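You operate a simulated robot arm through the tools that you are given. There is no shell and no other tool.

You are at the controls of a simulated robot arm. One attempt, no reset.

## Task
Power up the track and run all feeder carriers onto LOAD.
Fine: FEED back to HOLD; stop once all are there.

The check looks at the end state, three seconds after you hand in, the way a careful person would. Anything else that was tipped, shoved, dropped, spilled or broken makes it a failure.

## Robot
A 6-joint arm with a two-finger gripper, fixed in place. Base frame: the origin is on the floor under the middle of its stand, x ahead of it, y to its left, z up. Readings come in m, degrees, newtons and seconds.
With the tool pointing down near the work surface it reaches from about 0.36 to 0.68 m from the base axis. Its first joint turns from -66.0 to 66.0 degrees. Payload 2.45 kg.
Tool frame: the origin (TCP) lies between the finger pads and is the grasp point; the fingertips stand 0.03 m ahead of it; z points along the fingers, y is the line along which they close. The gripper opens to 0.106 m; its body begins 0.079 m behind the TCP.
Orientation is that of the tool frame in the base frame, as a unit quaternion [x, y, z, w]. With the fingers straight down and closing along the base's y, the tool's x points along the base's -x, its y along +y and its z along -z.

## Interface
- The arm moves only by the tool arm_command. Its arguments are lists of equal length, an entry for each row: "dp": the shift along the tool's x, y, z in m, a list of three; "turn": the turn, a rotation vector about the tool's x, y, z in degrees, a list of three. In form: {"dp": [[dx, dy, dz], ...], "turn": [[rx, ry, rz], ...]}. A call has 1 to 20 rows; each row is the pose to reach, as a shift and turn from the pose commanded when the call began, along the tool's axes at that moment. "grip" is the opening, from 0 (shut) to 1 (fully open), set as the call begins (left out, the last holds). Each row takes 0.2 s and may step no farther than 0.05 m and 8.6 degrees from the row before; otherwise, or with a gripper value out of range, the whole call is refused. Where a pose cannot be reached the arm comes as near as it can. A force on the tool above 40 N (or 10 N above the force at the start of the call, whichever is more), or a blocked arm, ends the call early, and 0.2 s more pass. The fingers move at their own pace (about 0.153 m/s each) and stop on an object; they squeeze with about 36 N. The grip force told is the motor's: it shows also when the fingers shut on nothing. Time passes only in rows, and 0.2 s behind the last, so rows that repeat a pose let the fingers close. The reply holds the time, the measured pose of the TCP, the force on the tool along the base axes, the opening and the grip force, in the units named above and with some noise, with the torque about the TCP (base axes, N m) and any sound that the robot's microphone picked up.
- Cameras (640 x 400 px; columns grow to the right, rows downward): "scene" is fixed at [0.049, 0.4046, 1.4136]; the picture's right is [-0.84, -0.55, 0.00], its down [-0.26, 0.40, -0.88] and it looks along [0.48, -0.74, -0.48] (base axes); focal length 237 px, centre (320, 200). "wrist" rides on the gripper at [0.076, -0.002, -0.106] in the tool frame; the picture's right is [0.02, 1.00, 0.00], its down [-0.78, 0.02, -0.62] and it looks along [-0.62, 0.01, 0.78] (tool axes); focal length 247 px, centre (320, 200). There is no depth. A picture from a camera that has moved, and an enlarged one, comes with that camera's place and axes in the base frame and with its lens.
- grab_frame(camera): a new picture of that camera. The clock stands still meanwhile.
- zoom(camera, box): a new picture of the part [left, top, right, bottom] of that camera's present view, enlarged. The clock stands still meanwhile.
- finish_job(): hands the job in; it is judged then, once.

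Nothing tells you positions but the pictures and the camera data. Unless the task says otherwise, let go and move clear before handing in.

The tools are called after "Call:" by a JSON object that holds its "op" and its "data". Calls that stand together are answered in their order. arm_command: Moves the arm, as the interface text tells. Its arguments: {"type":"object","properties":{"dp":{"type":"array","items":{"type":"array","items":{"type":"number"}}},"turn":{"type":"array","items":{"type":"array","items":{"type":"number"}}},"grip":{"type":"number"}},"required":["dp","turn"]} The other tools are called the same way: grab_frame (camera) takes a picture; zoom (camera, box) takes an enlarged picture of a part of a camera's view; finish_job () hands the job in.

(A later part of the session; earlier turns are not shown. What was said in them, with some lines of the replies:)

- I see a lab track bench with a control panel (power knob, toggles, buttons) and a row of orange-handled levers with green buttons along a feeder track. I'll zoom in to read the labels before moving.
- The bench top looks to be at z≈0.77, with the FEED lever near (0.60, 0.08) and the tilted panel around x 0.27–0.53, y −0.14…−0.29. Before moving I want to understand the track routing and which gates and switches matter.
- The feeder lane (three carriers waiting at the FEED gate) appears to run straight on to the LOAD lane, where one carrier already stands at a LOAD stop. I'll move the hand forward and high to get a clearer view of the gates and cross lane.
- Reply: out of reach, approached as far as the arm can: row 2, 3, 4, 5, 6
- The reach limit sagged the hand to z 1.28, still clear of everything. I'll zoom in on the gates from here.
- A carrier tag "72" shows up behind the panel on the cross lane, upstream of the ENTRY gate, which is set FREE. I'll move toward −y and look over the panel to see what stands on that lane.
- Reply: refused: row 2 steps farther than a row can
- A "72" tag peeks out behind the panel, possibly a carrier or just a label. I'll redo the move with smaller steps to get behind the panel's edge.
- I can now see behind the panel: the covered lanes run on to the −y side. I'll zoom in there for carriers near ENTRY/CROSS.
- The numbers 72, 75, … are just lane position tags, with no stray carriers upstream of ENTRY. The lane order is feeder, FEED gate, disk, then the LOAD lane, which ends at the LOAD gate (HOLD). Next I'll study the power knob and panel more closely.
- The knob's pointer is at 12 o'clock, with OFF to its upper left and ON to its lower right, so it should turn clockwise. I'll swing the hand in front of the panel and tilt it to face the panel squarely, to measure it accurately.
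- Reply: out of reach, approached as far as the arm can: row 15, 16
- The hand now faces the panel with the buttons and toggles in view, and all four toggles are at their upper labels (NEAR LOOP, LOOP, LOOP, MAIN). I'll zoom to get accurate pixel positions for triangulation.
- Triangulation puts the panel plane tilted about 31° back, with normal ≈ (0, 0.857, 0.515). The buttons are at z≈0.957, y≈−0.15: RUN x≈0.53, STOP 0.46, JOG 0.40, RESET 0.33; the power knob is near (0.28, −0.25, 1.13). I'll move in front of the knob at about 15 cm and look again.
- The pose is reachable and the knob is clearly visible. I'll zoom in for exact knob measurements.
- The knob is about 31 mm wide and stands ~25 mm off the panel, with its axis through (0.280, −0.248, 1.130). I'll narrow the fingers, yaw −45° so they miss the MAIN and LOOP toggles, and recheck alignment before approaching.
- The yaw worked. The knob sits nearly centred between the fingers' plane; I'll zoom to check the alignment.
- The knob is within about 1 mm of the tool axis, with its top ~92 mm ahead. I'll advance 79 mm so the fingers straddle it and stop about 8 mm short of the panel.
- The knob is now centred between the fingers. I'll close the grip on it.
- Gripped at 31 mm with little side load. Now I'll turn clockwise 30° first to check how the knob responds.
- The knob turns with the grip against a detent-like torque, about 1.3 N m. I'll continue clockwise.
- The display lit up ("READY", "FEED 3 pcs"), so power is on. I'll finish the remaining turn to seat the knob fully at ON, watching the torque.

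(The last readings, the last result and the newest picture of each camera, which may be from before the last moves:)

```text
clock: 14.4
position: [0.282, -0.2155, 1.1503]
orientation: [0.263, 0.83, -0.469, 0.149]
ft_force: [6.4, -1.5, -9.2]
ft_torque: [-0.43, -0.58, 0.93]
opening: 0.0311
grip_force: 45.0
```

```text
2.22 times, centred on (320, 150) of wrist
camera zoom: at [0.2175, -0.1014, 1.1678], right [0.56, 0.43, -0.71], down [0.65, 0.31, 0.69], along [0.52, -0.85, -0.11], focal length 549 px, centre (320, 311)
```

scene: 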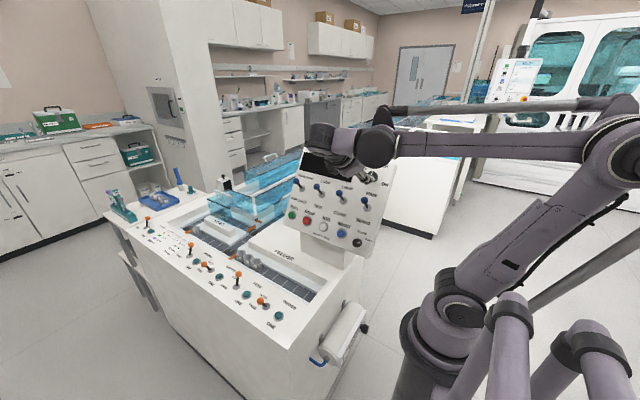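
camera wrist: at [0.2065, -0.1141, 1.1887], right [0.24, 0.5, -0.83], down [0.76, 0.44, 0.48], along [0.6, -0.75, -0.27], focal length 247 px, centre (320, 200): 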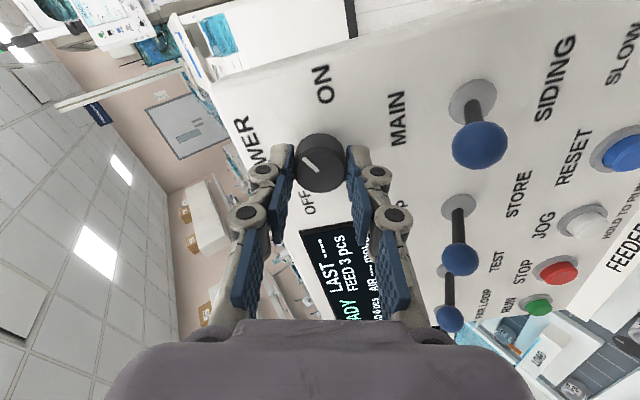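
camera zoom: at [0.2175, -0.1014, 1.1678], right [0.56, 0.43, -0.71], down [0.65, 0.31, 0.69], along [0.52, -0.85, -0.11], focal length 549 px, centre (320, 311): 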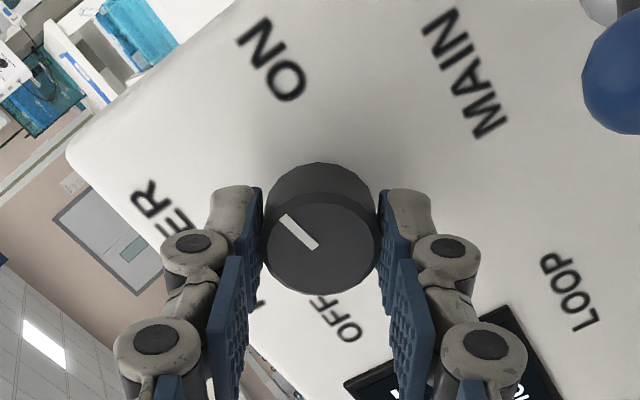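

The torque about the knob axis is near zero, so it turns freely. I'll take it the last 10° to a full 90°.

Call:
{"op": "arm_command", "data": {"dp": [[0, 0, 0], [0, 0, 0], [0, 0, 0]], "turn": [[0, 0, 5], [0, 0, 10], [0, 0, 10]]}}

Call:
{"op": "zoom", "data": {"camera": "wrist", "box": [220, 60, 420, 240]}}

```text
clock: 15.2
position: [0.2818, -0.2152, 1.1487]
orientation: [0.334, 0.804, -0.455, 0.188]
ft_force: [3.2, -7.0, -10.1]
ft_torque: [0.25, 0.67, 0.23]
opening: 0.0308
grip_force: 45.7
```

```text
2.22 times, centred on (320, 150) of wrist
camera zoom: at [0.226, -0.0958, 1.1592], right [0.69, 0.37, -0.62], down [0.57, 0.25, 0.78], along [0.45, -0.89, -0.04], focal length 549 px, centre (320, 311)
```

zoom: 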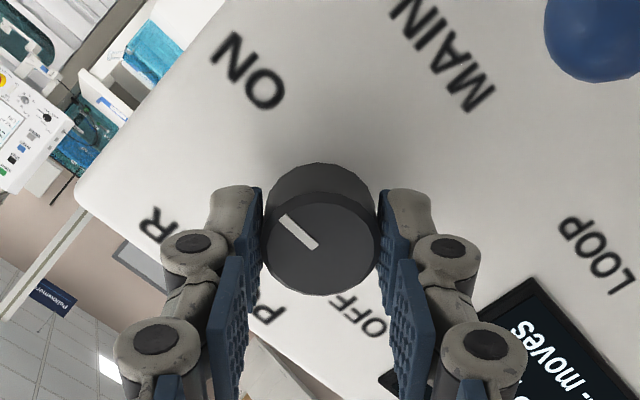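

A resisting torque appeared at 90°, so the knob has reached its ON stop. I'll release and back straight off.

Call:
{"op": "arm_command", "data": {"dp": [[0, 0, 0], [0, 0, 0], [0, 0, 0]], "turn": [[0, 0, -1], [0, 0, -1], [0, 0, -1]], "grip": 0.5}}

Call:
{"op": "arm_command", "data": {"dp": [[0, 0, -0.03], [0, 0, -0.07], [0, 0, -0.11], [0, 0, -0.14], [0, 0, -0.14], [0, 0, -0.14], [0, 0, -0.14], [0, 0, -0.14], [0, 0, -0.14]], "turn": [[0, 0, 0], [0, 0, 0], [0, 0, 0], [0, 0, -8], [0, 0, -16], [0, 0, -24], [0, 0, -32], [0, 0, -40], [0, 0, -44]]}}

Call:
{"op": "grab_frame", "data": {"camera": "wrist"}}

Call:
{"op": "zoom", "data": {"camera": "scene", "box": [270, 140, 410, 260]}}

```text
clock: 16.0
position: [0.2839, -0.2138, 1.149]
orientation: [0.326, 0.807, -0.456, 0.184]
ft_force: [-0.3, -0.9, -0.5]
ft_torque: [0.01, 0.0, 0.02]
opening: 0.0528
grip_force: 0.1
```

```text
clock: 18.0
position: [0.2816, -0.0942, 1.2223]
orientation: [-0.001, 0.87, -0.492, -0.001]
ft_force: [-0.1, -0.1, -0.4]
ft_torque: [0.04, -0.02, 0.0]
opening: 0.0531
grip_force: 0.0
```

```text
taken
camera wrist: at [0.2038, -0.0037, 1.2783], right [-0.02, 0.51, -0.86], down [0.78, 0.54, 0.3], along [0.62, -0.66, -0.42], focal length 247 px, centre (320, 200)
```

wrist: 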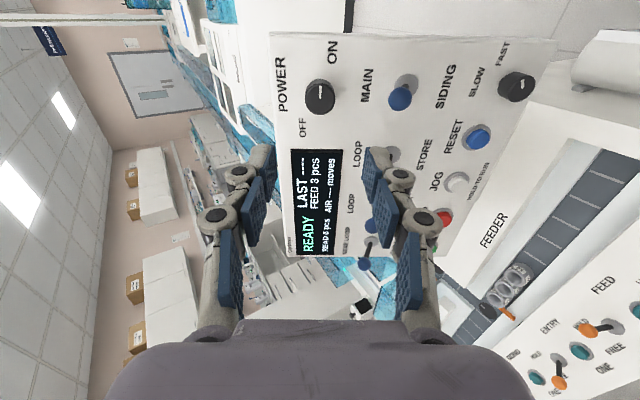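

```text
3.33 times, centred on (340, 200) of scene
camera zoom: at [0.049, 0.4046, 1.4136], right [-0.84, -0.55, 0.0], down [-0.26, 0.4, -0.88], along [0.48, -0.74, -0.48], focal length 789 px, centre (253, 200)
```

zoom: 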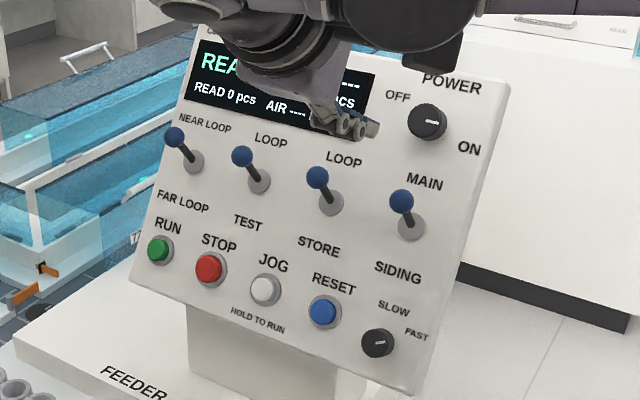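

Call:
{"op": "zoom", "data": {"camera": "wrist", "box": [270, 130, 360, 270]}}

Call:
{"op": "zoom", "data": {"camera": "scene", "box": [185, 170, 305, 260]}}

```text
2.86 times, centred on (315, 200) of wrist
camera zoom: at [0.2038, -0.0037, 1.2783], right [-0.02, 0.51, -0.86], down [0.78, 0.54, 0.3], along [0.62, -0.66, -0.42], focal length 706 px, centre (334, 200)
```

zoom: 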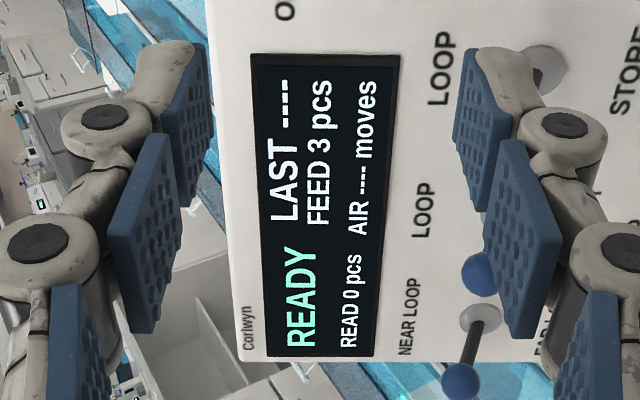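

```text
4.44 times, centred on (245, 215) of scene
camera zoom: at [0.049, 0.4046, 1.4136], right [-0.84, -0.55, 0.0], down [-0.26, 0.4, -0.88], along [0.48, -0.74, -0.48], focal length 1052 px, centre (653, 133)
```

zoom: 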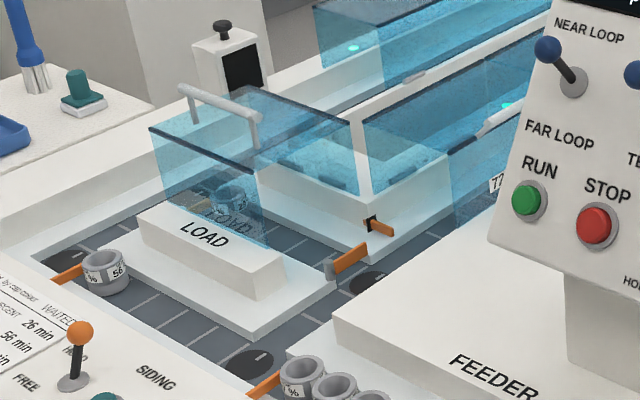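

Display reads READY / FEED 3 pcs / READ 0 pcs, and the knob pointer now points at ON. To keep run time short, I'll free the FEED lever first (ball near (0.607, 0.063, 0.80), now toward HOLD). I'll back away and point the hand down.

Call:
{"op": "arm_command", "data": {"dp": [[-0.017, 0.011, -0.0184], [-0.034, 0.022, -0.0368], [-0.051, 0.033, -0.0552], [-0.068, 0.044, -0.0735], [-0.085, 0.055, -0.092], [-0.102, 0.066, -0.11], [-0.12, 0.077, -0.1287], [-0.12, 0.077, -0.1287]], "turn": [[-8.42, 0, 0], [-16.84, 0, 0], [-25.26, 0, 0], [-33.68, 0, 0], [-42.1, 0, 0], [-50.5, 0, 0], [-58.9, 0, 0], [-58.9, 0, 0]], "grip": 0.45}}

Call:
{"op": "grab_frame", "data": {"camera": "wrist"}}

```text
clock: 19.8
position: [0.4004, 0.0548, 1.2223]
orientation: [0.001, 1.0, 0.0, 0.001]
ft_force: [-0.2, 0.4, -0.6]
ft_torque: [0.02, 0.0, -0.05]
opening: 0.0475
grip_force: 0.0
```

```text
taken
camera wrist: at [0.3231, 0.0524, 1.3279], right [-0.02, 1.0, 0.0], down [0.78, 0.02, 0.62], along [0.62, 0.01, -0.78], focal length 247 px, centre (320, 200)
```

wrist: 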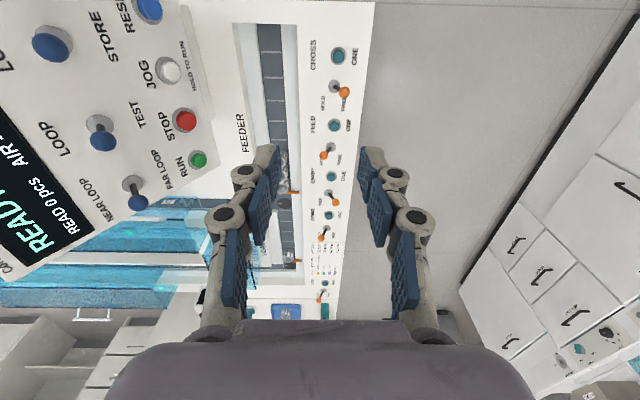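

The hand points straight down again. I'll go toward the FEED lever and stop well above it to re-measure.

Call:
{"op": "arm_command", "data": {"dp": [[-0.03, 0.002, 0.035], [-0.06, 0.004, 0.07], [-0.09, 0.006, 0.105], [-0.12, 0.008, 0.14], [-0.15, 0.01, 0.175], [-0.15, 0.01, 0.215], [-0.15, 0.01, 0.24], [-0.15, 0.01, 0.24]], "turn": [[0, 0, 0], [0, 0, 0], [0, 0, 0], [0, 0, 0], [0, 0, 0], [0, 0, 0], [0, 0, 0], [0, 0, 0]]}}

Call:
{"op": "grab_frame", "data": {"camera": "wrist"}}

Call:
{"op": "zoom", "data": {"camera": "scene", "box": [180, 230, 310, 330]}}

```text
clock: 21.6
position: [0.5526, 0.063, 0.9812]
orientation: [-0.001, 1.0, -0.001, 0.001]
ft_force: [-0.3, 0.4, -1.2]
ft_torque: [-0.01, 0.04, -0.03]
opening: 0.0477
grip_force: 0.2
```

```text
taken
camera wrist: at [0.4757, 0.0625, 1.0878], right [-0.02, 1.0, 0.0], down [0.78, 0.02, 0.62], along [0.62, 0.01, -0.78], focal length 247 px, centre (320, 200)
```

wrist: 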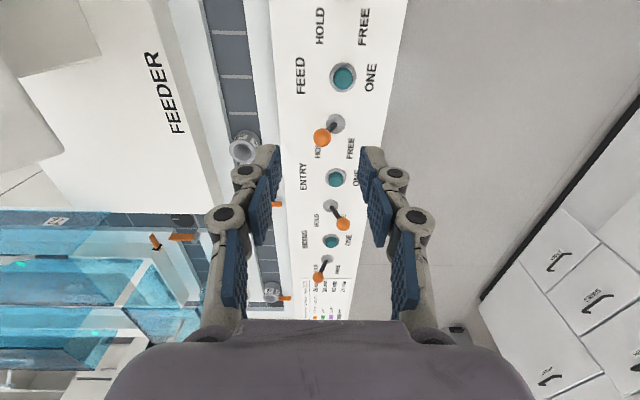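

```text
4.00 times, centred on (245, 280) of scene
camera zoom: at [0.049, 0.4046, 1.4136], right [-0.84, -0.55, 0.0], down [-0.26, 0.4, -0.88], along [0.48, -0.74, -0.48], focal length 947 px, centre (620, -120)
```

zoom: 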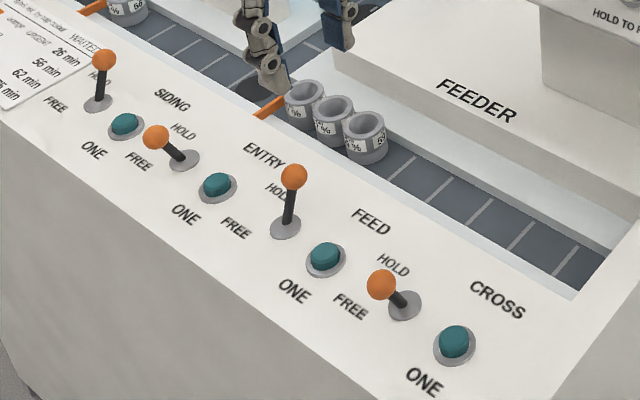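

I'm above and behind the FEED lever; its ball shows just ahead between the fingers. I'll zoom for exact pixels.

Call:
{"op": "zoom", "data": {"camera": "wrist", "box": [270, 40, 390, 190]}}

```text
2.67 times, centred on (330, 115) of wrist
camera zoom: at [0.4757, 0.0625, 1.0878], right [-0.02, 1.0, 0.0], down [0.78, 0.02, 0.62], along [0.62, 0.01, -0.78], focal length 659 px, centre (293, 427)
```

zoom: 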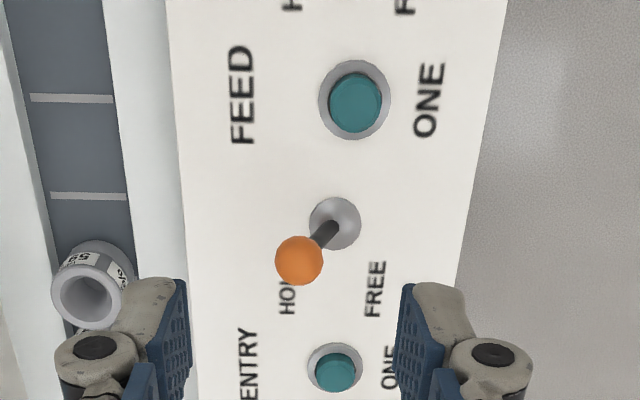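

The FEED ball is at about (0.605, 0.066, 0.804), tilted toward HOLD. I'll straddle it with the half-open fingers, stopping with the fingertips well above the bench.

Call:
{"op": "arm_command", "data": {"dp": [[-0.026, 0.0015, 0.02], [-0.052, 0.003, 0.05], [-0.052, 0.003, 0.09], [-0.052, 0.003, 0.125], [-0.052, 0.003, 0.15], [-0.052, 0.003, 0.166], [-0.052, 0.003, 0.166]], "turn": [[0, 0, 0], [0, 0, 0], [0, 0, 0], [0, 0, 0], [0, 0, 0], [0, 0, 0], [0, 0, 0]]}}

Call:
{"op": "grab_frame", "data": {"camera": "wrist"}}

Call:
{"op": "zoom", "data": {"camera": "scene", "box": [180, 230, 310, 330]}}

```text
clock: 23.2
position: [0.6039, 0.066, 0.8167]
orientation: [0.0, 1.0, -0.001, 0.0]
ft_force: [-0.1, -0.8, -0.2]
ft_torque: [-0.01, -0.04, 0.01]
opening: 0.0475
grip_force: 0.1
```

```text
taken
camera wrist: at [0.5265, 0.0649, 0.9229], right [-0.02, 1.0, 0.0], down [0.78, 0.02, 0.62], along [0.62, 0.01, -0.78], focal length 247 px, centre (320, 200)
```

wrist: 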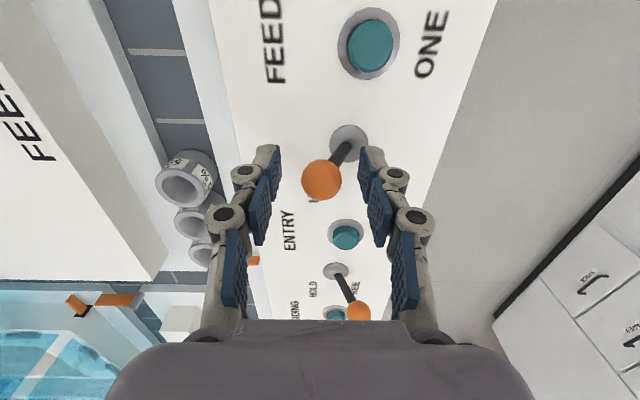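

```text
4.00 times, centred on (245, 280) of scene
camera zoom: at [0.049, 0.4046, 1.4136], right [-0.84, -0.55, 0.0], down [-0.26, 0.4, -0.88], along [0.48, -0.74, -0.48], focal length 947 px, centre (620, -120)
```

zoom: 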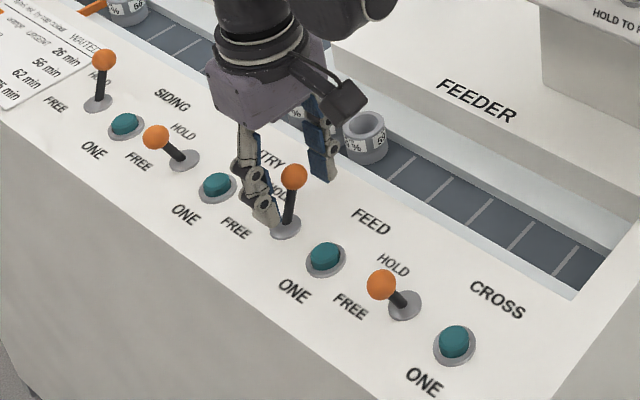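

The ball is between the fingers. I'll push toward FREE (+y).

Call:
{"op": "arm_command", "data": {"dp": [[0, 0.012, 0], [0, 0.022, 0], [0, 0.032, 0], [0, 0.042, 0], [0, 0.05, 0], [0, 0.055, 0]], "turn": [[0, 0, 0], [0, 0, 0], [0, 0, 0], [0, 0, 0], [0, 0, 0], [0, 0, 0]]}}

Call:
{"op": "grab_frame", "data": {"camera": "wrist"}}

Call:
{"op": "zoom", "data": {"camera": "scene", "box": [180, 230, 310, 330]}}

```text
clock: 24.6
position: [0.6038, 0.1176, 0.8166]
orientation: [0.002, 1.0, -0.003, 0.0]
ft_force: [-1.3, -16.8, -0.1]
ft_torque: [-0.41, 0.07, 0.04]
opening: 0.0588
grip_force: 7.9
```

```text
taken
camera wrist: at [0.5269, 0.1182, 0.923], right [-0.02, 1.0, -0.01], down [0.78, 0.02, 0.62], along [0.62, 0.01, -0.78], focal length 247 px, centre (320, 200)
```

wrist: 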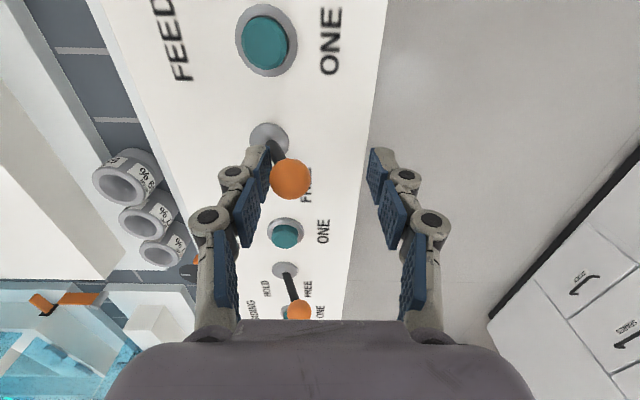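

```text
4.00 times, centred on (245, 280) of scene
camera zoom: at [0.049, 0.4042, 1.4137], right [-0.84, -0.55, 0.0], down [-0.26, 0.4, -0.88], along [0.48, -0.74, -0.48], focal length 947 px, centre (620, -120)
```

zoom: 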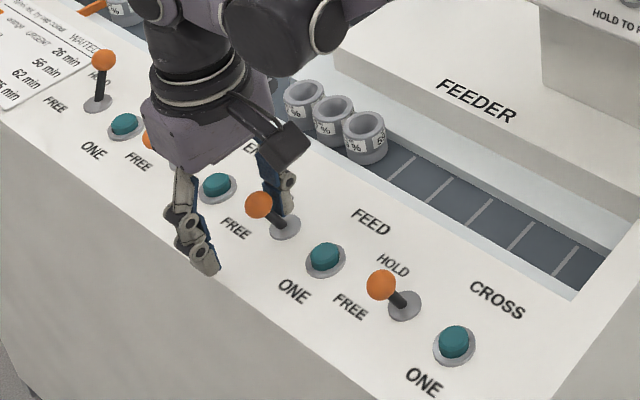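

The lever has moved to FREE and is against its stop. I'll centre the fingers around it, rise, and check that it stayed.

Call:
{"op": "arm_command", "data": {"dp": [[0, -0.01, 0], [0, -0.016, 0], [0, -0.016, -0.04], [0, -0.016, -0.085], [0, -0.016, -0.13], [0, -0.016, -0.13]], "turn": [[0, 0, 0], [0, 0, 0], [0, 0, 0], [0, 0, 0], [0, 0, 0], [0, 0, 0]]}}

Call:
{"op": "grab_frame", "data": {"camera": "wrist"}}

Call:
{"op": "zoom", "data": {"camera": "scene", "box": [180, 220, 310, 320]}}

```text
clock: 26.0
position: [0.6042, 0.1065, 0.9471]
orientation: [0.0, 1.0, -0.001, 0.0]
ft_force: [0.5, -0.2, 0.8]
ft_torque: [-0.02, -0.01, -0.02]
opening: 0.0474
grip_force: 0.0
```

```text
taken
camera wrist: at [0.5272, 0.1048, 1.0533], right [-0.02, 1.0, 0.0], down [0.78, 0.02, 0.62], along [0.62, 0.01, -0.78], focal length 247 px, centre (320, 200)
```

wrist: 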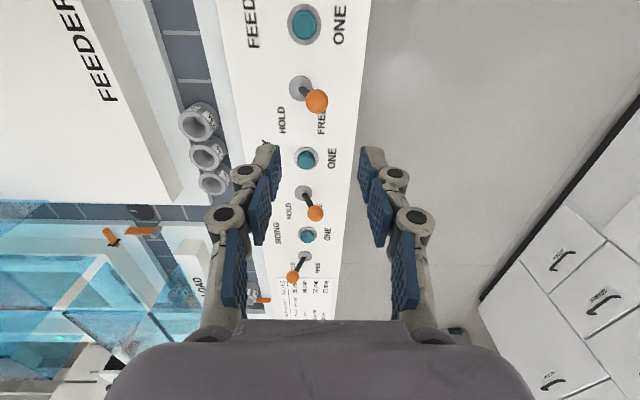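

```text
4.00 times, centred on (245, 270) of scene
camera zoom: at [0.049, 0.4046, 1.4136], right [-0.84, -0.55, 0.0], down [-0.26, 0.4, -0.88], along [0.48, -0.74, -0.48], focal length 947 px, centre (620, -80)
```

zoom: 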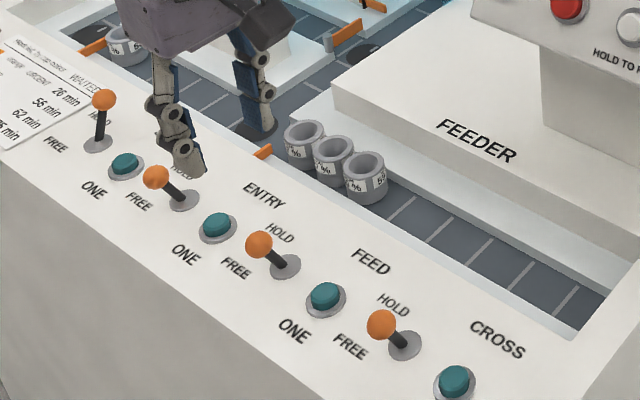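

FEED is now FREE and its gate has retracted; the carriers stay put with the belt stopped. Next I'll line up with RUN (bezel ≈ (0.529, −0.1485, 0.964)), closing the fingers to make a poker.

Call:
{"op": "arm_command", "data": {"dp": [[0.01, 0, -0.04], [0.02, -0.01, -0.075], [0.03, -0.02, -0.105], [0.04, -0.03, -0.13], [0.05, -0.04, -0.13], [0.06, -0.05, -0.13], [0.07, -0.06, -0.13], [0.075, -0.0665, -0.13], [0.075, -0.0665, -0.13]], "turn": [[0, 0, 0], [8.43, 0, 0], [16.86, 0, 0], [25.3, 0, 0], [33.7, 0, 0], [42.1, 0, 0], [50.6, 0, 0], [59, 0, 0], [59, 0, 0]], "grip": 0.0}}

Call:
{"op": "grab_frame", "data": {"camera": "wrist"}}

Call:
{"op": "grab_frame", "data": {"camera": "scene"}}

```text
clock: 28.0
position: [0.5292, 0.0402, 1.0769]
orientation: [0.0, 0.87, -0.494, -0.001]
ft_force: [0.0, -0.2, -0.8]
ft_torque: [0.0, 0.0, -0.04]
opening: 0.0
grip_force: 28.2
```

```text
taken
camera wrist: at [0.4514, 0.1312, 1.1329], right [-0.02, 0.51, -0.86], down [0.78, 0.54, 0.3], along [0.62, -0.67, -0.41], focal length 247 px, centre (320, 200)
```

wrist: 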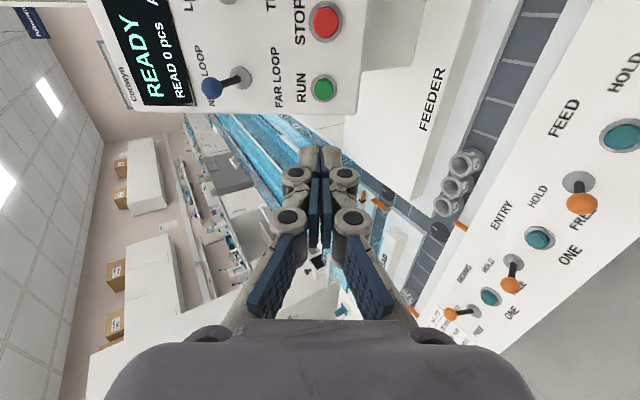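

```text
taken
```

scene: 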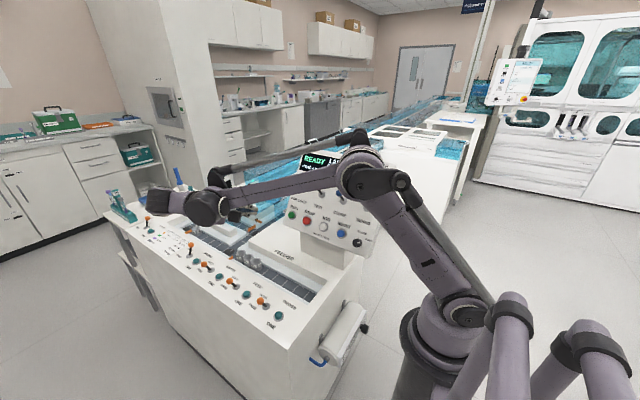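

Pose reached exactly, and RUN appears right along the tool axis. I'll zoom to fine-check the aim.

Call:
{"op": "zoom", "data": {"camera": "wrist", "box": [260, 0, 400, 180]}}

```text
2.22 times, centred on (330, 90) of wrist
camera zoom: at [0.4514, 0.1312, 1.1329], right [-0.02, 0.51, -0.86], down [0.78, 0.54, 0.3], along [0.62, -0.67, -0.41], focal length 549 px, centre (298, 444)
```

zoom: 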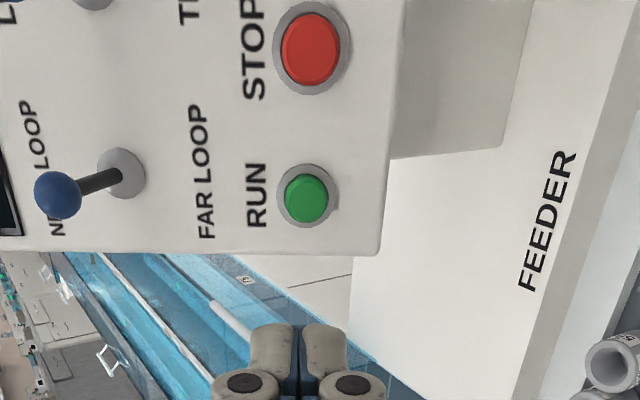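

Combining views, the RUN cap is nearer (0.535, −0.149, 0.959), a few mm off the current axis. I'll correct and advance to about 5 cm short of it, then look again.

Call:
{"op": "arm_command", "data": {"dp": [[-0.0025, 0.002, 0.04], [-0.005, 0.0042, 0.08], [-0.005, 0.0042, 0.115], [-0.005, 0.0042, 0.14], [-0.005, 0.0042, 0.14]], "turn": [[0, 0, 0], [0, 0, 0], [0, 0, 0], [0, 0, 0], [0, 0, 0]]}}

Call:
{"op": "zoom", "data": {"camera": "wrist", "box": [230, 60, 410, 220]}}

Call:
{"op": "zoom", "data": {"camera": "scene", "box": [240, 170, 360, 260]}}

```text
clock: 29.2
position: [0.5326, -0.0788, 1.0027]
orientation: [0.001, 0.87, -0.493, -0.001]
ft_force: [-0.1, 0.4, -1.1]
ft_torque: [0.02, 0.0, 0.01]
opening: 0.0001
grip_force: 28.5
```

```text
2.50 times, centred on (320, 140) of wrist
camera zoom: at [0.456, 0.0117, 1.0583], right [-0.02, 0.51, -0.86], down [0.78, 0.54, 0.31], along [0.62, -0.67, -0.41], focal length 617 px, centre (320, 350)
```

zoom: 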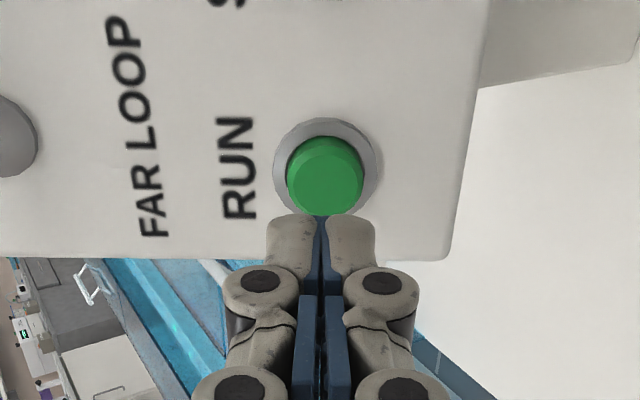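

```text
4.44 times, centred on (300, 215) of scene
camera zoom: at [0.049, 0.4045, 1.4136], right [-0.84, -0.55, 0.0], down [-0.26, 0.4, -0.88], along [0.48, -0.74, -0.48], focal length 1052 px, centre (409, 133)
```

zoom: 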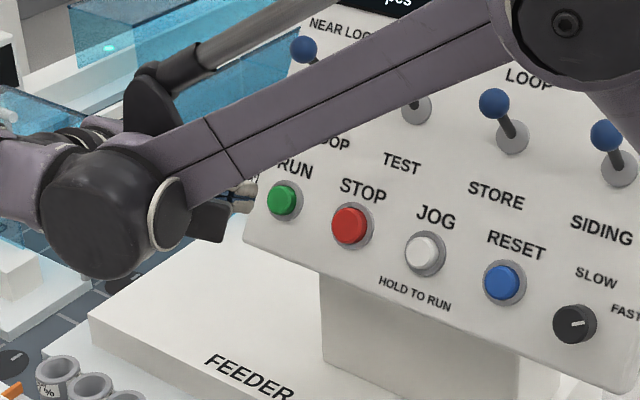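

The poker is a few mm off centre, toward the STOP side. I'll correct by 3.5 mm and press slowly, watching for the force rise.

Call:
{"op": "arm_command", "data": {"dp": [[-0.0035, 0.001, 0.02], [-0.0035, 0.001, 0.04], [-0.0035, 0.001, 0.047], [-0.0035, 0.001, 0.05], [-0.0035, 0.001, 0.053]], "turn": [[0, 0, 0], [0, 0, 0], [0, 0, 0], [0, 0, 0], [0, 0, 0]]}}

Call:
{"op": "zoom", "data": {"camera": "wrist", "box": [230, 60, 410, 220]}}

Call:
{"op": "zoom", "data": {"camera": "scene", "box": [240, 170, 360, 260]}}

```text
clock: 30.4
position: [0.5374, -0.1226, 0.9737]
orientation: [0.001, 0.87, -0.493, -0.001]
ft_force: [-1.1, 2.1, 1.5]
ft_torque: [-0.01, 0.02, -0.04]
opening: 0.0063
grip_force: 28.7
heard: click
```

```text
2.50 times, centred on (320, 140) of wrist
camera zoom: at [0.4597, -0.0322, 1.0289], right [-0.02, 0.51, -0.86], down [0.78, 0.54, 0.3], along [0.62, -0.67, -0.41], focal length 617 px, centre (320, 350)
```

zoom: 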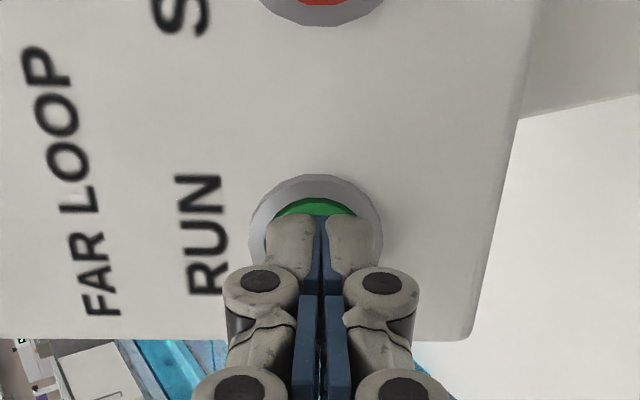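

```text
4.44 times, centred on (300, 215) of scene
camera zoom: at [0.0489, 0.4046, 1.4136], right [-0.84, -0.55, 0.0], down [-0.26, 0.4, -0.88], along [0.48, -0.74, -0.48], focal length 1052 px, centre (409, 133)
```

zoom: 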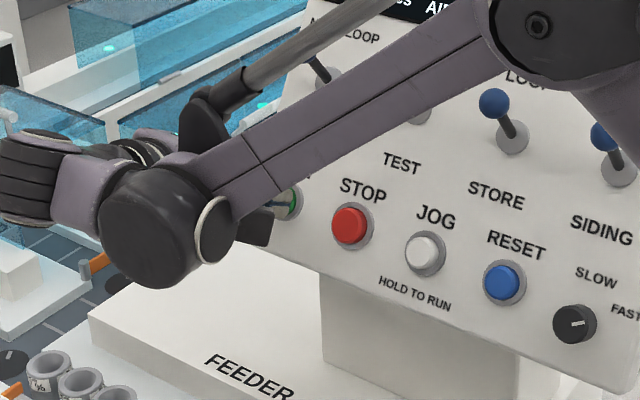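

A click sounded and the carriers seem to be starting to move. I'll retract and shift to in front of STOP while watching the lane.

Call:
{"op": "arm_command", "data": {"dp": [[0, 0, -0.03], [0, 0, -0.05], [0.034, -0.0005, -0.05], [0.067, -0.001, -0.05]], "turn": [[0, 0, 0], [0, 0, 0], [0, 0, 0], [0, 0, 0]]}}

Call:
{"op": "grab_frame", "data": {"camera": "scene"}}

Call:
{"op": "zoom", "data": {"camera": "scene", "box": [140, 190, 290, 290]}}

Call:
{"op": "grab_frame", "data": {"camera": "wrist"}}

```text
clock: 31.4
position: [0.4697, -0.0808, 1.0008]
orientation: [0.001, 0.87, -0.493, -0.001]
ft_force: [-0.9, 0.3, 0.3]
ft_torque: [-0.01, -0.01, -0.01]
opening: 0.0
grip_force: 28.7
```

```text
taken
```

scene: 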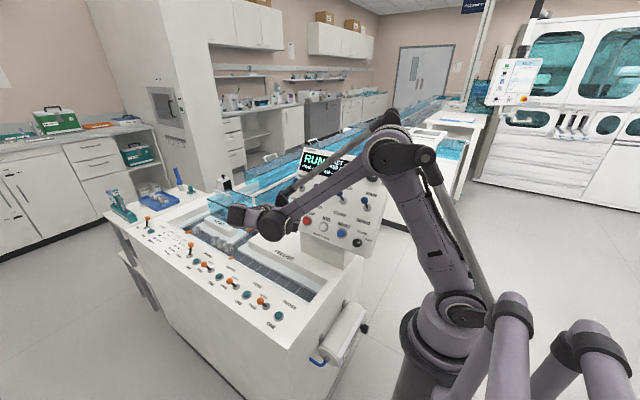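

```text
4.00 times, centred on (215, 240) of scene
camera zoom: at [0.049, 0.4046, 1.4136], right [-0.84, -0.55, 0.0], down [-0.26, 0.4, -0.88], along [0.48, -0.74, -0.48], focal length 947 px, centre (740, 40)
```

zoom: 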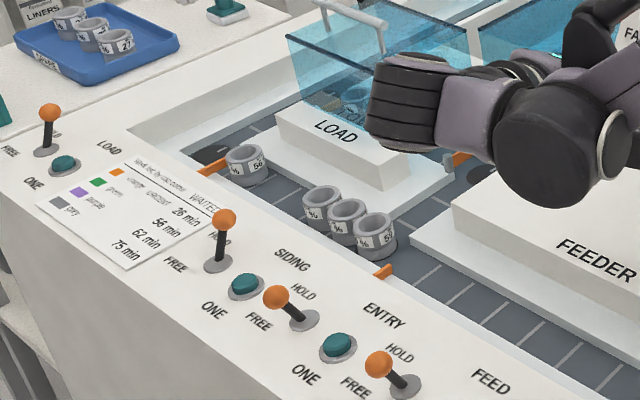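

```text
taken
camera wrist: at [0.3926, 0.0104, 1.0569], right [-0.02, 0.51, -0.86], down [0.78, 0.54, 0.31], along [0.62, -0.67, -0.41], focal length 247 px, centre (320, 200)
```

wrist: 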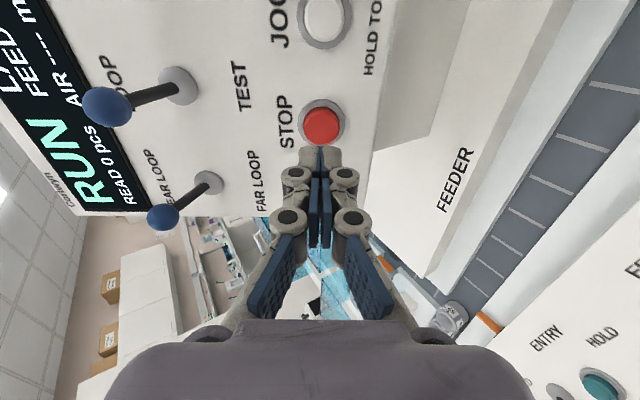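

The display says RUN and the three carriers are already past the disk and closing up on the LOAD lane. I'll wait a moment with the hand hovering at STOP.

Call:
{"op": "arm_command", "data": {"dp": [[0, 0, 0.01], [0, 0, 0.02], [0, 0, 0.025]], "turn": [[0, 0, 0], [0, 0, 0], [0, 0, 0]]}}

Call:
{"op": "zoom", "data": {"camera": "scene", "box": [140, 190, 290, 290]}}

Call:
{"op": "zoom", "data": {"camera": "wrist", "box": [230, 60, 410, 220]}}

```text
clock: 32.2
position: [0.4697, -0.1015, 0.9867]
orientation: [0.001, 0.87, -0.493, 0.0]
ft_force: [-0.1, -0.4, 0.4]
ft_torque: [0.0, -0.01, -0.02]
opening: 0.0
grip_force: 28.7
```

```text
4.00 times, centred on (215, 240) of scene
camera zoom: at [0.049, 0.4046, 1.4136], right [-0.84, -0.55, 0.0], down [-0.26, 0.4, -0.88], along [0.48, -0.74, -0.48], focal length 947 px, centre (740, 40)
```

zoom: 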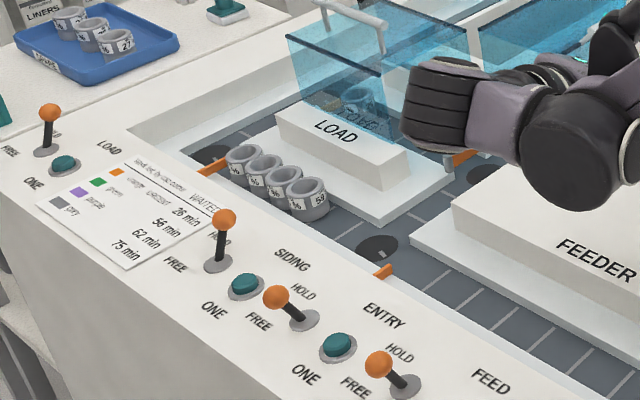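

```text
2.50 times, centred on (320, 140) of wrist
camera zoom: at [0.3926, -0.0117, 1.0434], right [-0.02, 0.51, -0.86], down [0.78, 0.54, 0.31], along [0.62, -0.67, -0.41], focal length 617 px, centre (320, 350)
```

zoom: 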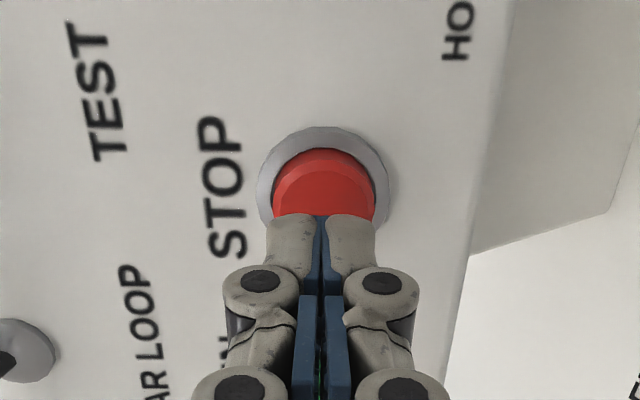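

All three feeder carriers are now queued behind carrier 56 on LOAD. Pressing STOP.

Call:
{"op": "arm_command", "data": {"dp": [[0, 0, 0.011], [0, 0, 0.018], [0, 0, 0.022], [0, 0, 0.025]], "turn": [[0, 0, 0], [0, 0, 0], [0, 0, 0], [0, 0, 0]]}}

Call:
{"op": "zoom", "data": {"camera": "wrist", "box": [230, 60, 410, 220]}}

Call:
{"op": "grab_frame", "data": {"camera": "wrist"}}

Call:
{"op": "zoom", "data": {"camera": "scene", "box": [140, 190, 290, 290]}}

```text
clock: 33.2
position: [0.4708, -0.1236, 0.9736]
orientation: [0.0, 0.87, -0.493, 0.0]
ft_force: [0.2, 1.5, 2.3]
ft_torque: [-0.03, 0.01, -0.01]
opening: 0.0061
grip_force: 28.8
heard: click
```

```text
2.50 times, centred on (320, 140) of wrist
camera zoom: at [0.3933, -0.0322, 1.0302], right [-0.02, 0.51, -0.86], down [0.78, 0.54, 0.3], along [0.62, -0.67, -0.41], focal length 617 px, centre (320, 350)
```

zoom: 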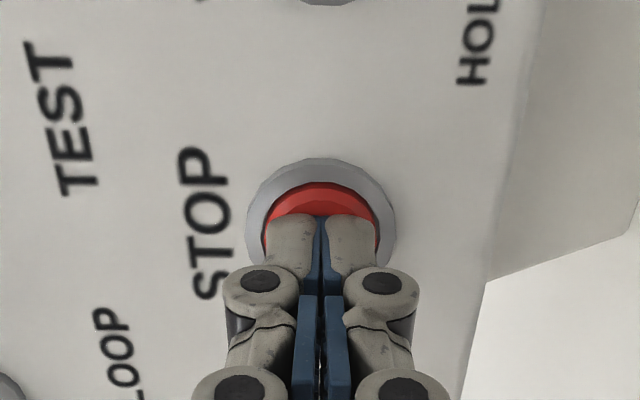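

```text
taken
camera wrist: at [0.3933, -0.0322, 1.0302], right [-0.02, 0.51, -0.86], down [0.78, 0.54, 0.3], along [0.62, -0.67, -0.41], focal length 247 px, centre (320, 200)
```

wrist: 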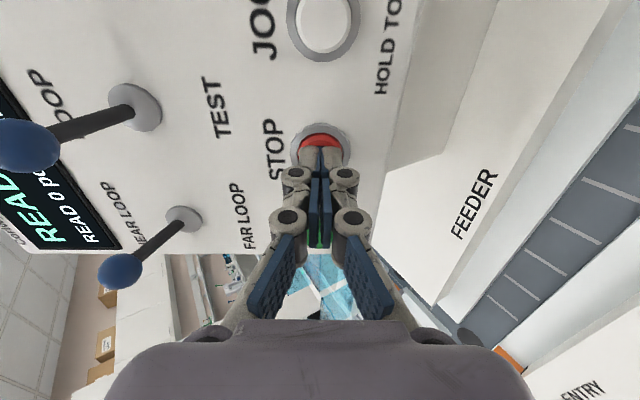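

```text
4.00 times, centred on (215, 240) of scene
camera zoom: at [0.0489, 0.4046, 1.4136], right [-0.84, -0.55, 0.0], down [-0.26, 0.4, -0.88], along [0.48, -0.74, -0.48], focal length 947 px, centre (740, 40)
```

zoom: 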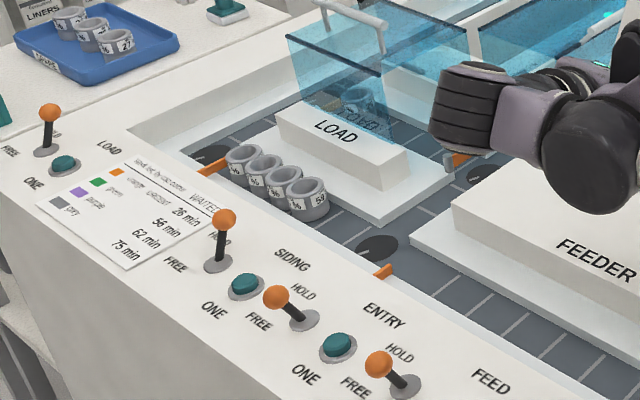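

The display is back to READY and the belt has stopped with all four carriers lined up. Now I'll retract, straighten the hand, and return to the FEED lever to set it to HOLD.

Call:
{"op": "arm_command", "data": {"dp": [[0, 0, -0.04], [0, 0, -0.08], [0, 0, -0.12], [0, 0, -0.15], [-0.0143, 0.0073, -0.1623], [-0.0286, 0.0146, -0.1745], [-0.0429, 0.0219, -0.1868], [-0.0571, 0.0293, -0.1991], [-0.0714, 0.0366, -0.2114], [-0.0857, 0.0439, -0.2236], [-0.1, 0.0512, -0.2359], [-0.1, 0.0512, -0.2359]], "turn": [[0, 0, 0], [0, 0, 0], [0, 0, 0], [0, 0, 0], [-8.43, 0, 0], [-16.86, 0, 0], [-25.3, 0, 0], [-33.7, 0, 0], [-42.1, 0, 0], [-50.6, 0, 0], [-59, 0, 0], [-59, 0, 0]]}}

Call:
{"op": "grab_frame", "data": {"camera": "wrist"}}

Call:
{"op": "grab_frame", "data": {"camera": "scene"}}

```text
clock: 35.8
position: [0.5711, 0.1057, 1.0501]
orientation: [0.0, 1.0, 0.0, 0.001]
ft_force: [0.0, 1.2, 1.6]
ft_torque: [0.02, -0.03, -0.02]
opening: 0.0
grip_force: 28.3
```

```text
taken
camera wrist: at [0.4934, 0.1046, 1.157], right [-0.02, 1.0, 0.0], down [0.78, 0.02, 0.62], along [0.62, 0.01, -0.78], focal length 247 px, centre (320, 200)
```

wrist: 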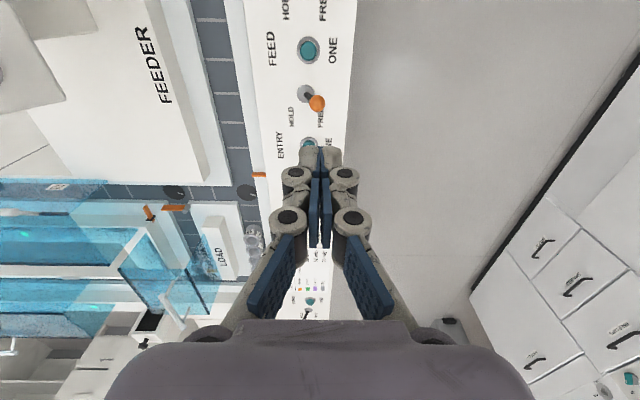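

```text
taken
```

scene: 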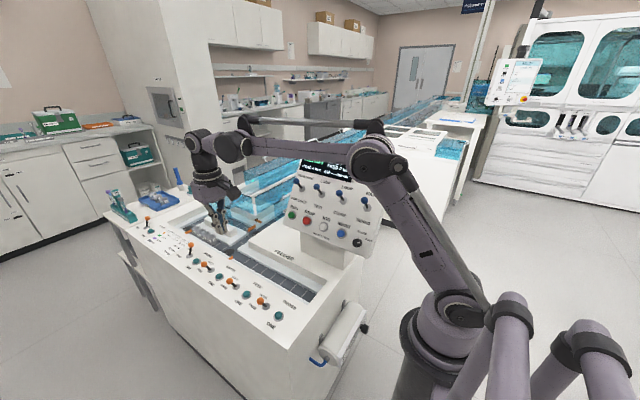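

Carriers are settled on LOAD. I'll straddle the FEED ball again from above, at its FREE position (y≈0.104).

Call:
{"op": "arm_command", "data": {"dp": [[-0.015, 0, 0.03], [-0.033, -0.001, 0.07], [-0.033, -0.001, 0.115], [-0.033, -0.001, 0.155], [-0.033, -0.001, 0.19], [-0.033, -0.001, 0.215], [-0.033, -0.001, 0.2335], [-0.033, -0.001, 0.2335]], "turn": [[0, 0, 0], [0, 0, 0], [0, 0, 0], [0, 0, 0], [0, 0, 0], [0, 0, 0], [0, 0, 0], [0, 0, 0]], "grip": 0.45}}

Call:
{"op": "grab_frame", "data": {"camera": "wrist"}}

```text
clock: 37.6
position: [0.6039, 0.1049, 0.8156]
orientation: [0.0, 1.0, -0.001, 0.0]
ft_force: [0.5, 0.7, 0.4]
ft_torque: [0.04, -0.02, 0.03]
opening: 0.048
grip_force: 0.0
```

```text
taken
camera wrist: at [0.5264, 0.1029, 0.9227], right [-0.02, 1.0, 0.0], down [0.78, 0.02, 0.62], along [0.62, 0.01, -0.78], focal length 247 px, centre (320, 200)
```

wrist: 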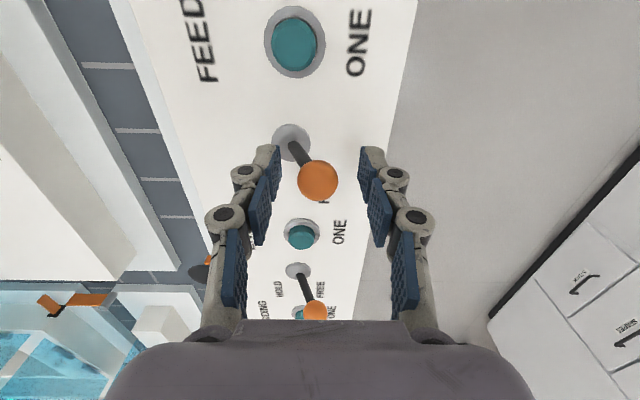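

The ball is centred between the fingers. I'll push it back toward HOLD (−y).

Call:
{"op": "arm_command", "data": {"dp": [[0, -0.012, 0], [0, -0.022, 0], [0, -0.032, 0], [0, -0.042, 0], [0, -0.05, 0], [0, -0.055, 0]], "turn": [[0, 0, 0], [0, 0, 0], [0, 0, 0], [0, 0, 0], [0, 0, 0], [0, 0, 0]]}}

Call:
{"op": "grab_frame", "data": {"camera": "wrist"}}

Call:
{"op": "zoom", "data": {"camera": "scene", "box": [180, 220, 310, 320]}}

```text
clock: 39.0
position: [0.6045, 0.0524, 0.8176]
orientation: [-0.001, 1.0, 0.0, 0.0]
ft_force: [-1.1, 15.2, -0.1]
ft_torque: [0.37, 0.03, 0.01]
opening: 0.0571
grip_force: 6.6
```

```text
taken
camera wrist: at [0.5262, 0.0497, 0.9245], right [-0.02, 1.0, 0.0], down [0.78, 0.02, 0.62], along [0.62, 0.02, -0.78], focal length 247 px, centre (320, 200)
```

wrist: 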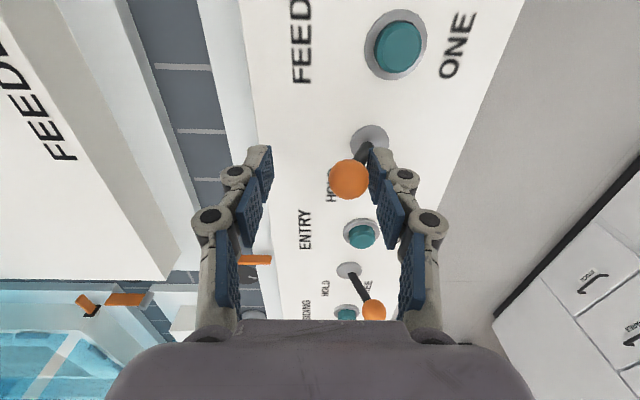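

```text
4.00 times, centred on (245, 270) of scene
camera zoom: at [0.0489, 0.4049, 1.4135], right [-0.84, -0.55, 0.0], down [-0.26, 0.4, -0.88], along [0.48, -0.74, -0.48], focal length 947 px, centre (620, -80)
```

zoom: 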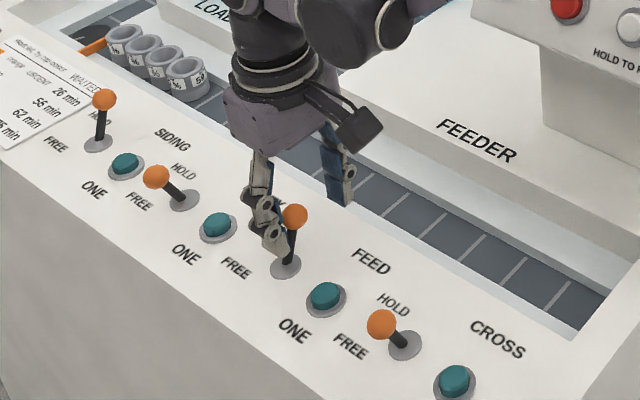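

The lever is at HOLD against its stop. I'll release the pressure, rise clear and check everything.

Call:
{"op": "arm_command", "data": {"dp": [[0, 0.01, 0], [0, 0.0155, 0], [0, 0.0155, -0.04], [0, 0.0155, -0.085], [0, 0.0155, -0.13], [0.03, 0.0155, -0.17], [0.06, 0.0155, -0.21], [0.09, 0.0155, -0.25], [0.12, 0.0155, -0.29], [0.15, 0.0155, -0.33], [0.15, 0.0155, -0.36], [0.15, 0.0155, -0.36]], "turn": [[0, 0, 0], [0, 0, 0], [0, 0, 0], [0, 0, 0], [0, 0, 0], [0, 0, 0], [0, 0, 0], [0, 0, 0], [0, 0, 0], [0, 0, 0], [0, 0, 0], [0, 0, 0]]}}

Call:
{"op": "grab_frame", "data": {"camera": "wrist"}}

Call:
{"op": "grab_frame", "data": {"camera": "scene"}}

Call:
{"op": "zoom", "data": {"camera": "scene", "box": [140, 190, 320, 330]}}

Call:
{"op": "zoom", "data": {"camera": "scene", "box": [270, 140, 410, 260]}}

```text
clock: 41.6
position: [0.454, 0.0632, 1.1779]
orientation: [0.0, 1.0, -0.001, -0.001]
ft_force: [0.9, -0.1, 0.0]
ft_torque: [0.02, 0.04, -0.01]
opening: 0.0476
grip_force: 0.0
```

```text
taken
camera wrist: at [0.3761, 0.0624, 1.284], right [-0.02, 1.0, 0.0], down [0.78, 0.02, 0.62], along [0.62, 0.01, -0.78], focal length 247 px, centre (320, 200)
```

wrist: 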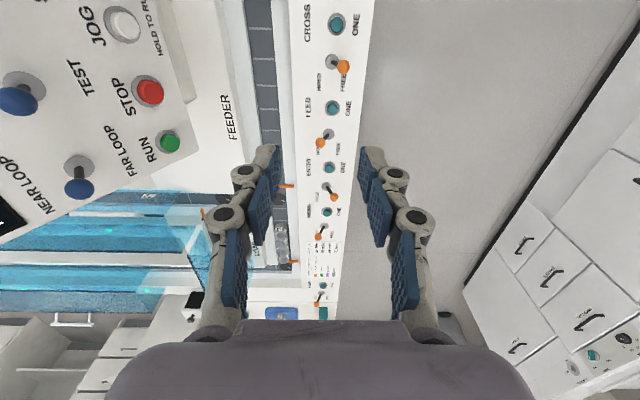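

```text
taken
```

scene: 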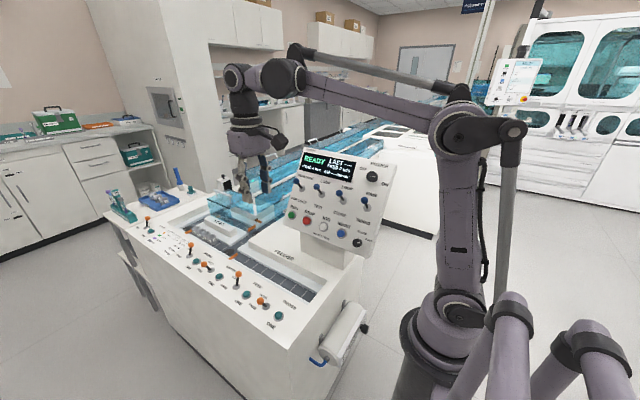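

```text
2.86 times, centred on (230, 260) of scene
camera zoom: at [0.0489, 0.4046, 1.4136], right [-0.84, -0.55, 0.0], down [-0.26, 0.4, -0.88], along [0.48, -0.74, -0.48], focal length 676 px, centre (577, 29)
```

zoom: 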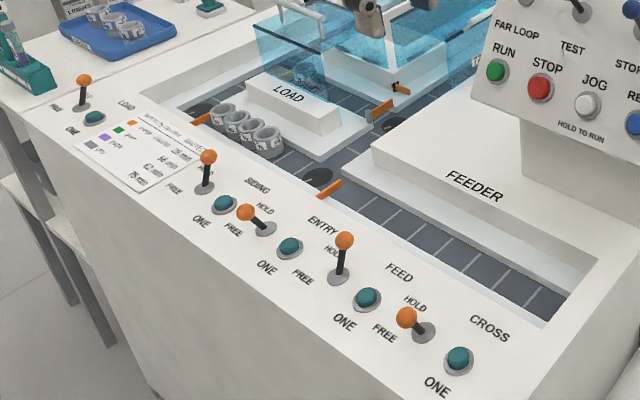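

```text
3.33 times, centred on (340, 200) of scene
camera zoom: at [0.0489, 0.4046, 1.4136], right [-0.84, -0.55, 0.0], down [-0.26, 0.4, -0.88], along [0.48, -0.74, -0.48], focal length 789 px, centre (253, 200)
```

zoom: 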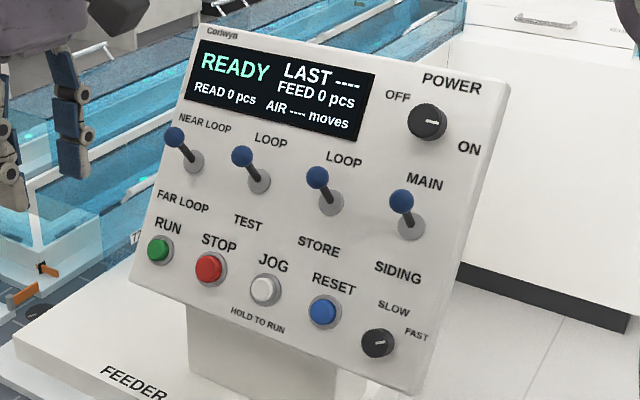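

Everything reads as intended: display READY with FEED 0 pcs, power ON, FEED lever at HOLD with its gate across. All three feeder carriers are queued upright on LOAD behind 56. One last close look before handing in.

Call:
{"op": "zoom", "data": {"camera": "scene", "box": [170, 195, 250, 250]}}

Call:
{"op": "zoom", "data": {"camera": "wrist", "box": [250, 80, 370, 310]}}

```text
7.27 times, centred on (210, 222) of scene
camera zoom: at [0.0489, 0.4046, 1.4136], right [-0.84, -0.55, 0.0], down [-0.26, 0.4, -0.88], along [0.48, -0.74, -0.48], focal length 1721 px, centre (1120, 36)
```

zoom: 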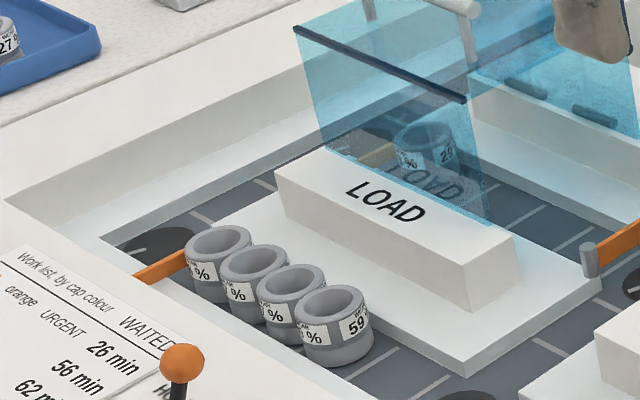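

```text
1.74 times, centred on (310, 195) of wrist
camera zoom: at [0.3761, 0.0624, 1.284], right [-0.02, 1.0, 0.0], down [0.78, 0.02, 0.62], along [0.62, 0.01, -0.78], focal length 430 px, centre (337, 209)
```

zoom: 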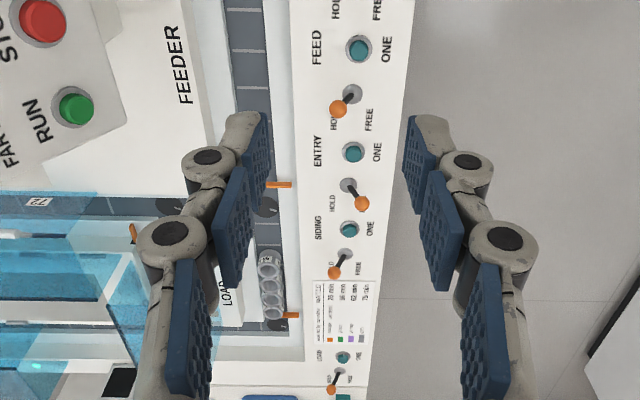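

The four carriers (56 plus the three from the feeder) stand upright in line on LOAD. FEED is at HOLD, the belt is stopped, power is on, and the arm is clear, so I'm handing in.

Call:
{"op": "finish_job", "data": {}}

```text
The job is handed in.
```

The track is powered on and all three feeder carriers are on LOAD, queued upright behind carrier 56, which was already there.

- **FEED:** the lever is back at HOLD and its gate is across the feeder lane. The display reads FEED 0 pcs.
- **Track:** I pressed STOP once all three had arrived, and the display went back to READY.
- **Order:** I set FEED back to HOLD after stopping the track, not before.
- **Everything else:** I left the other levers, the toggles and the speed knob as they were. The carrier on the siding did not move, and the arm is clear of the bench.
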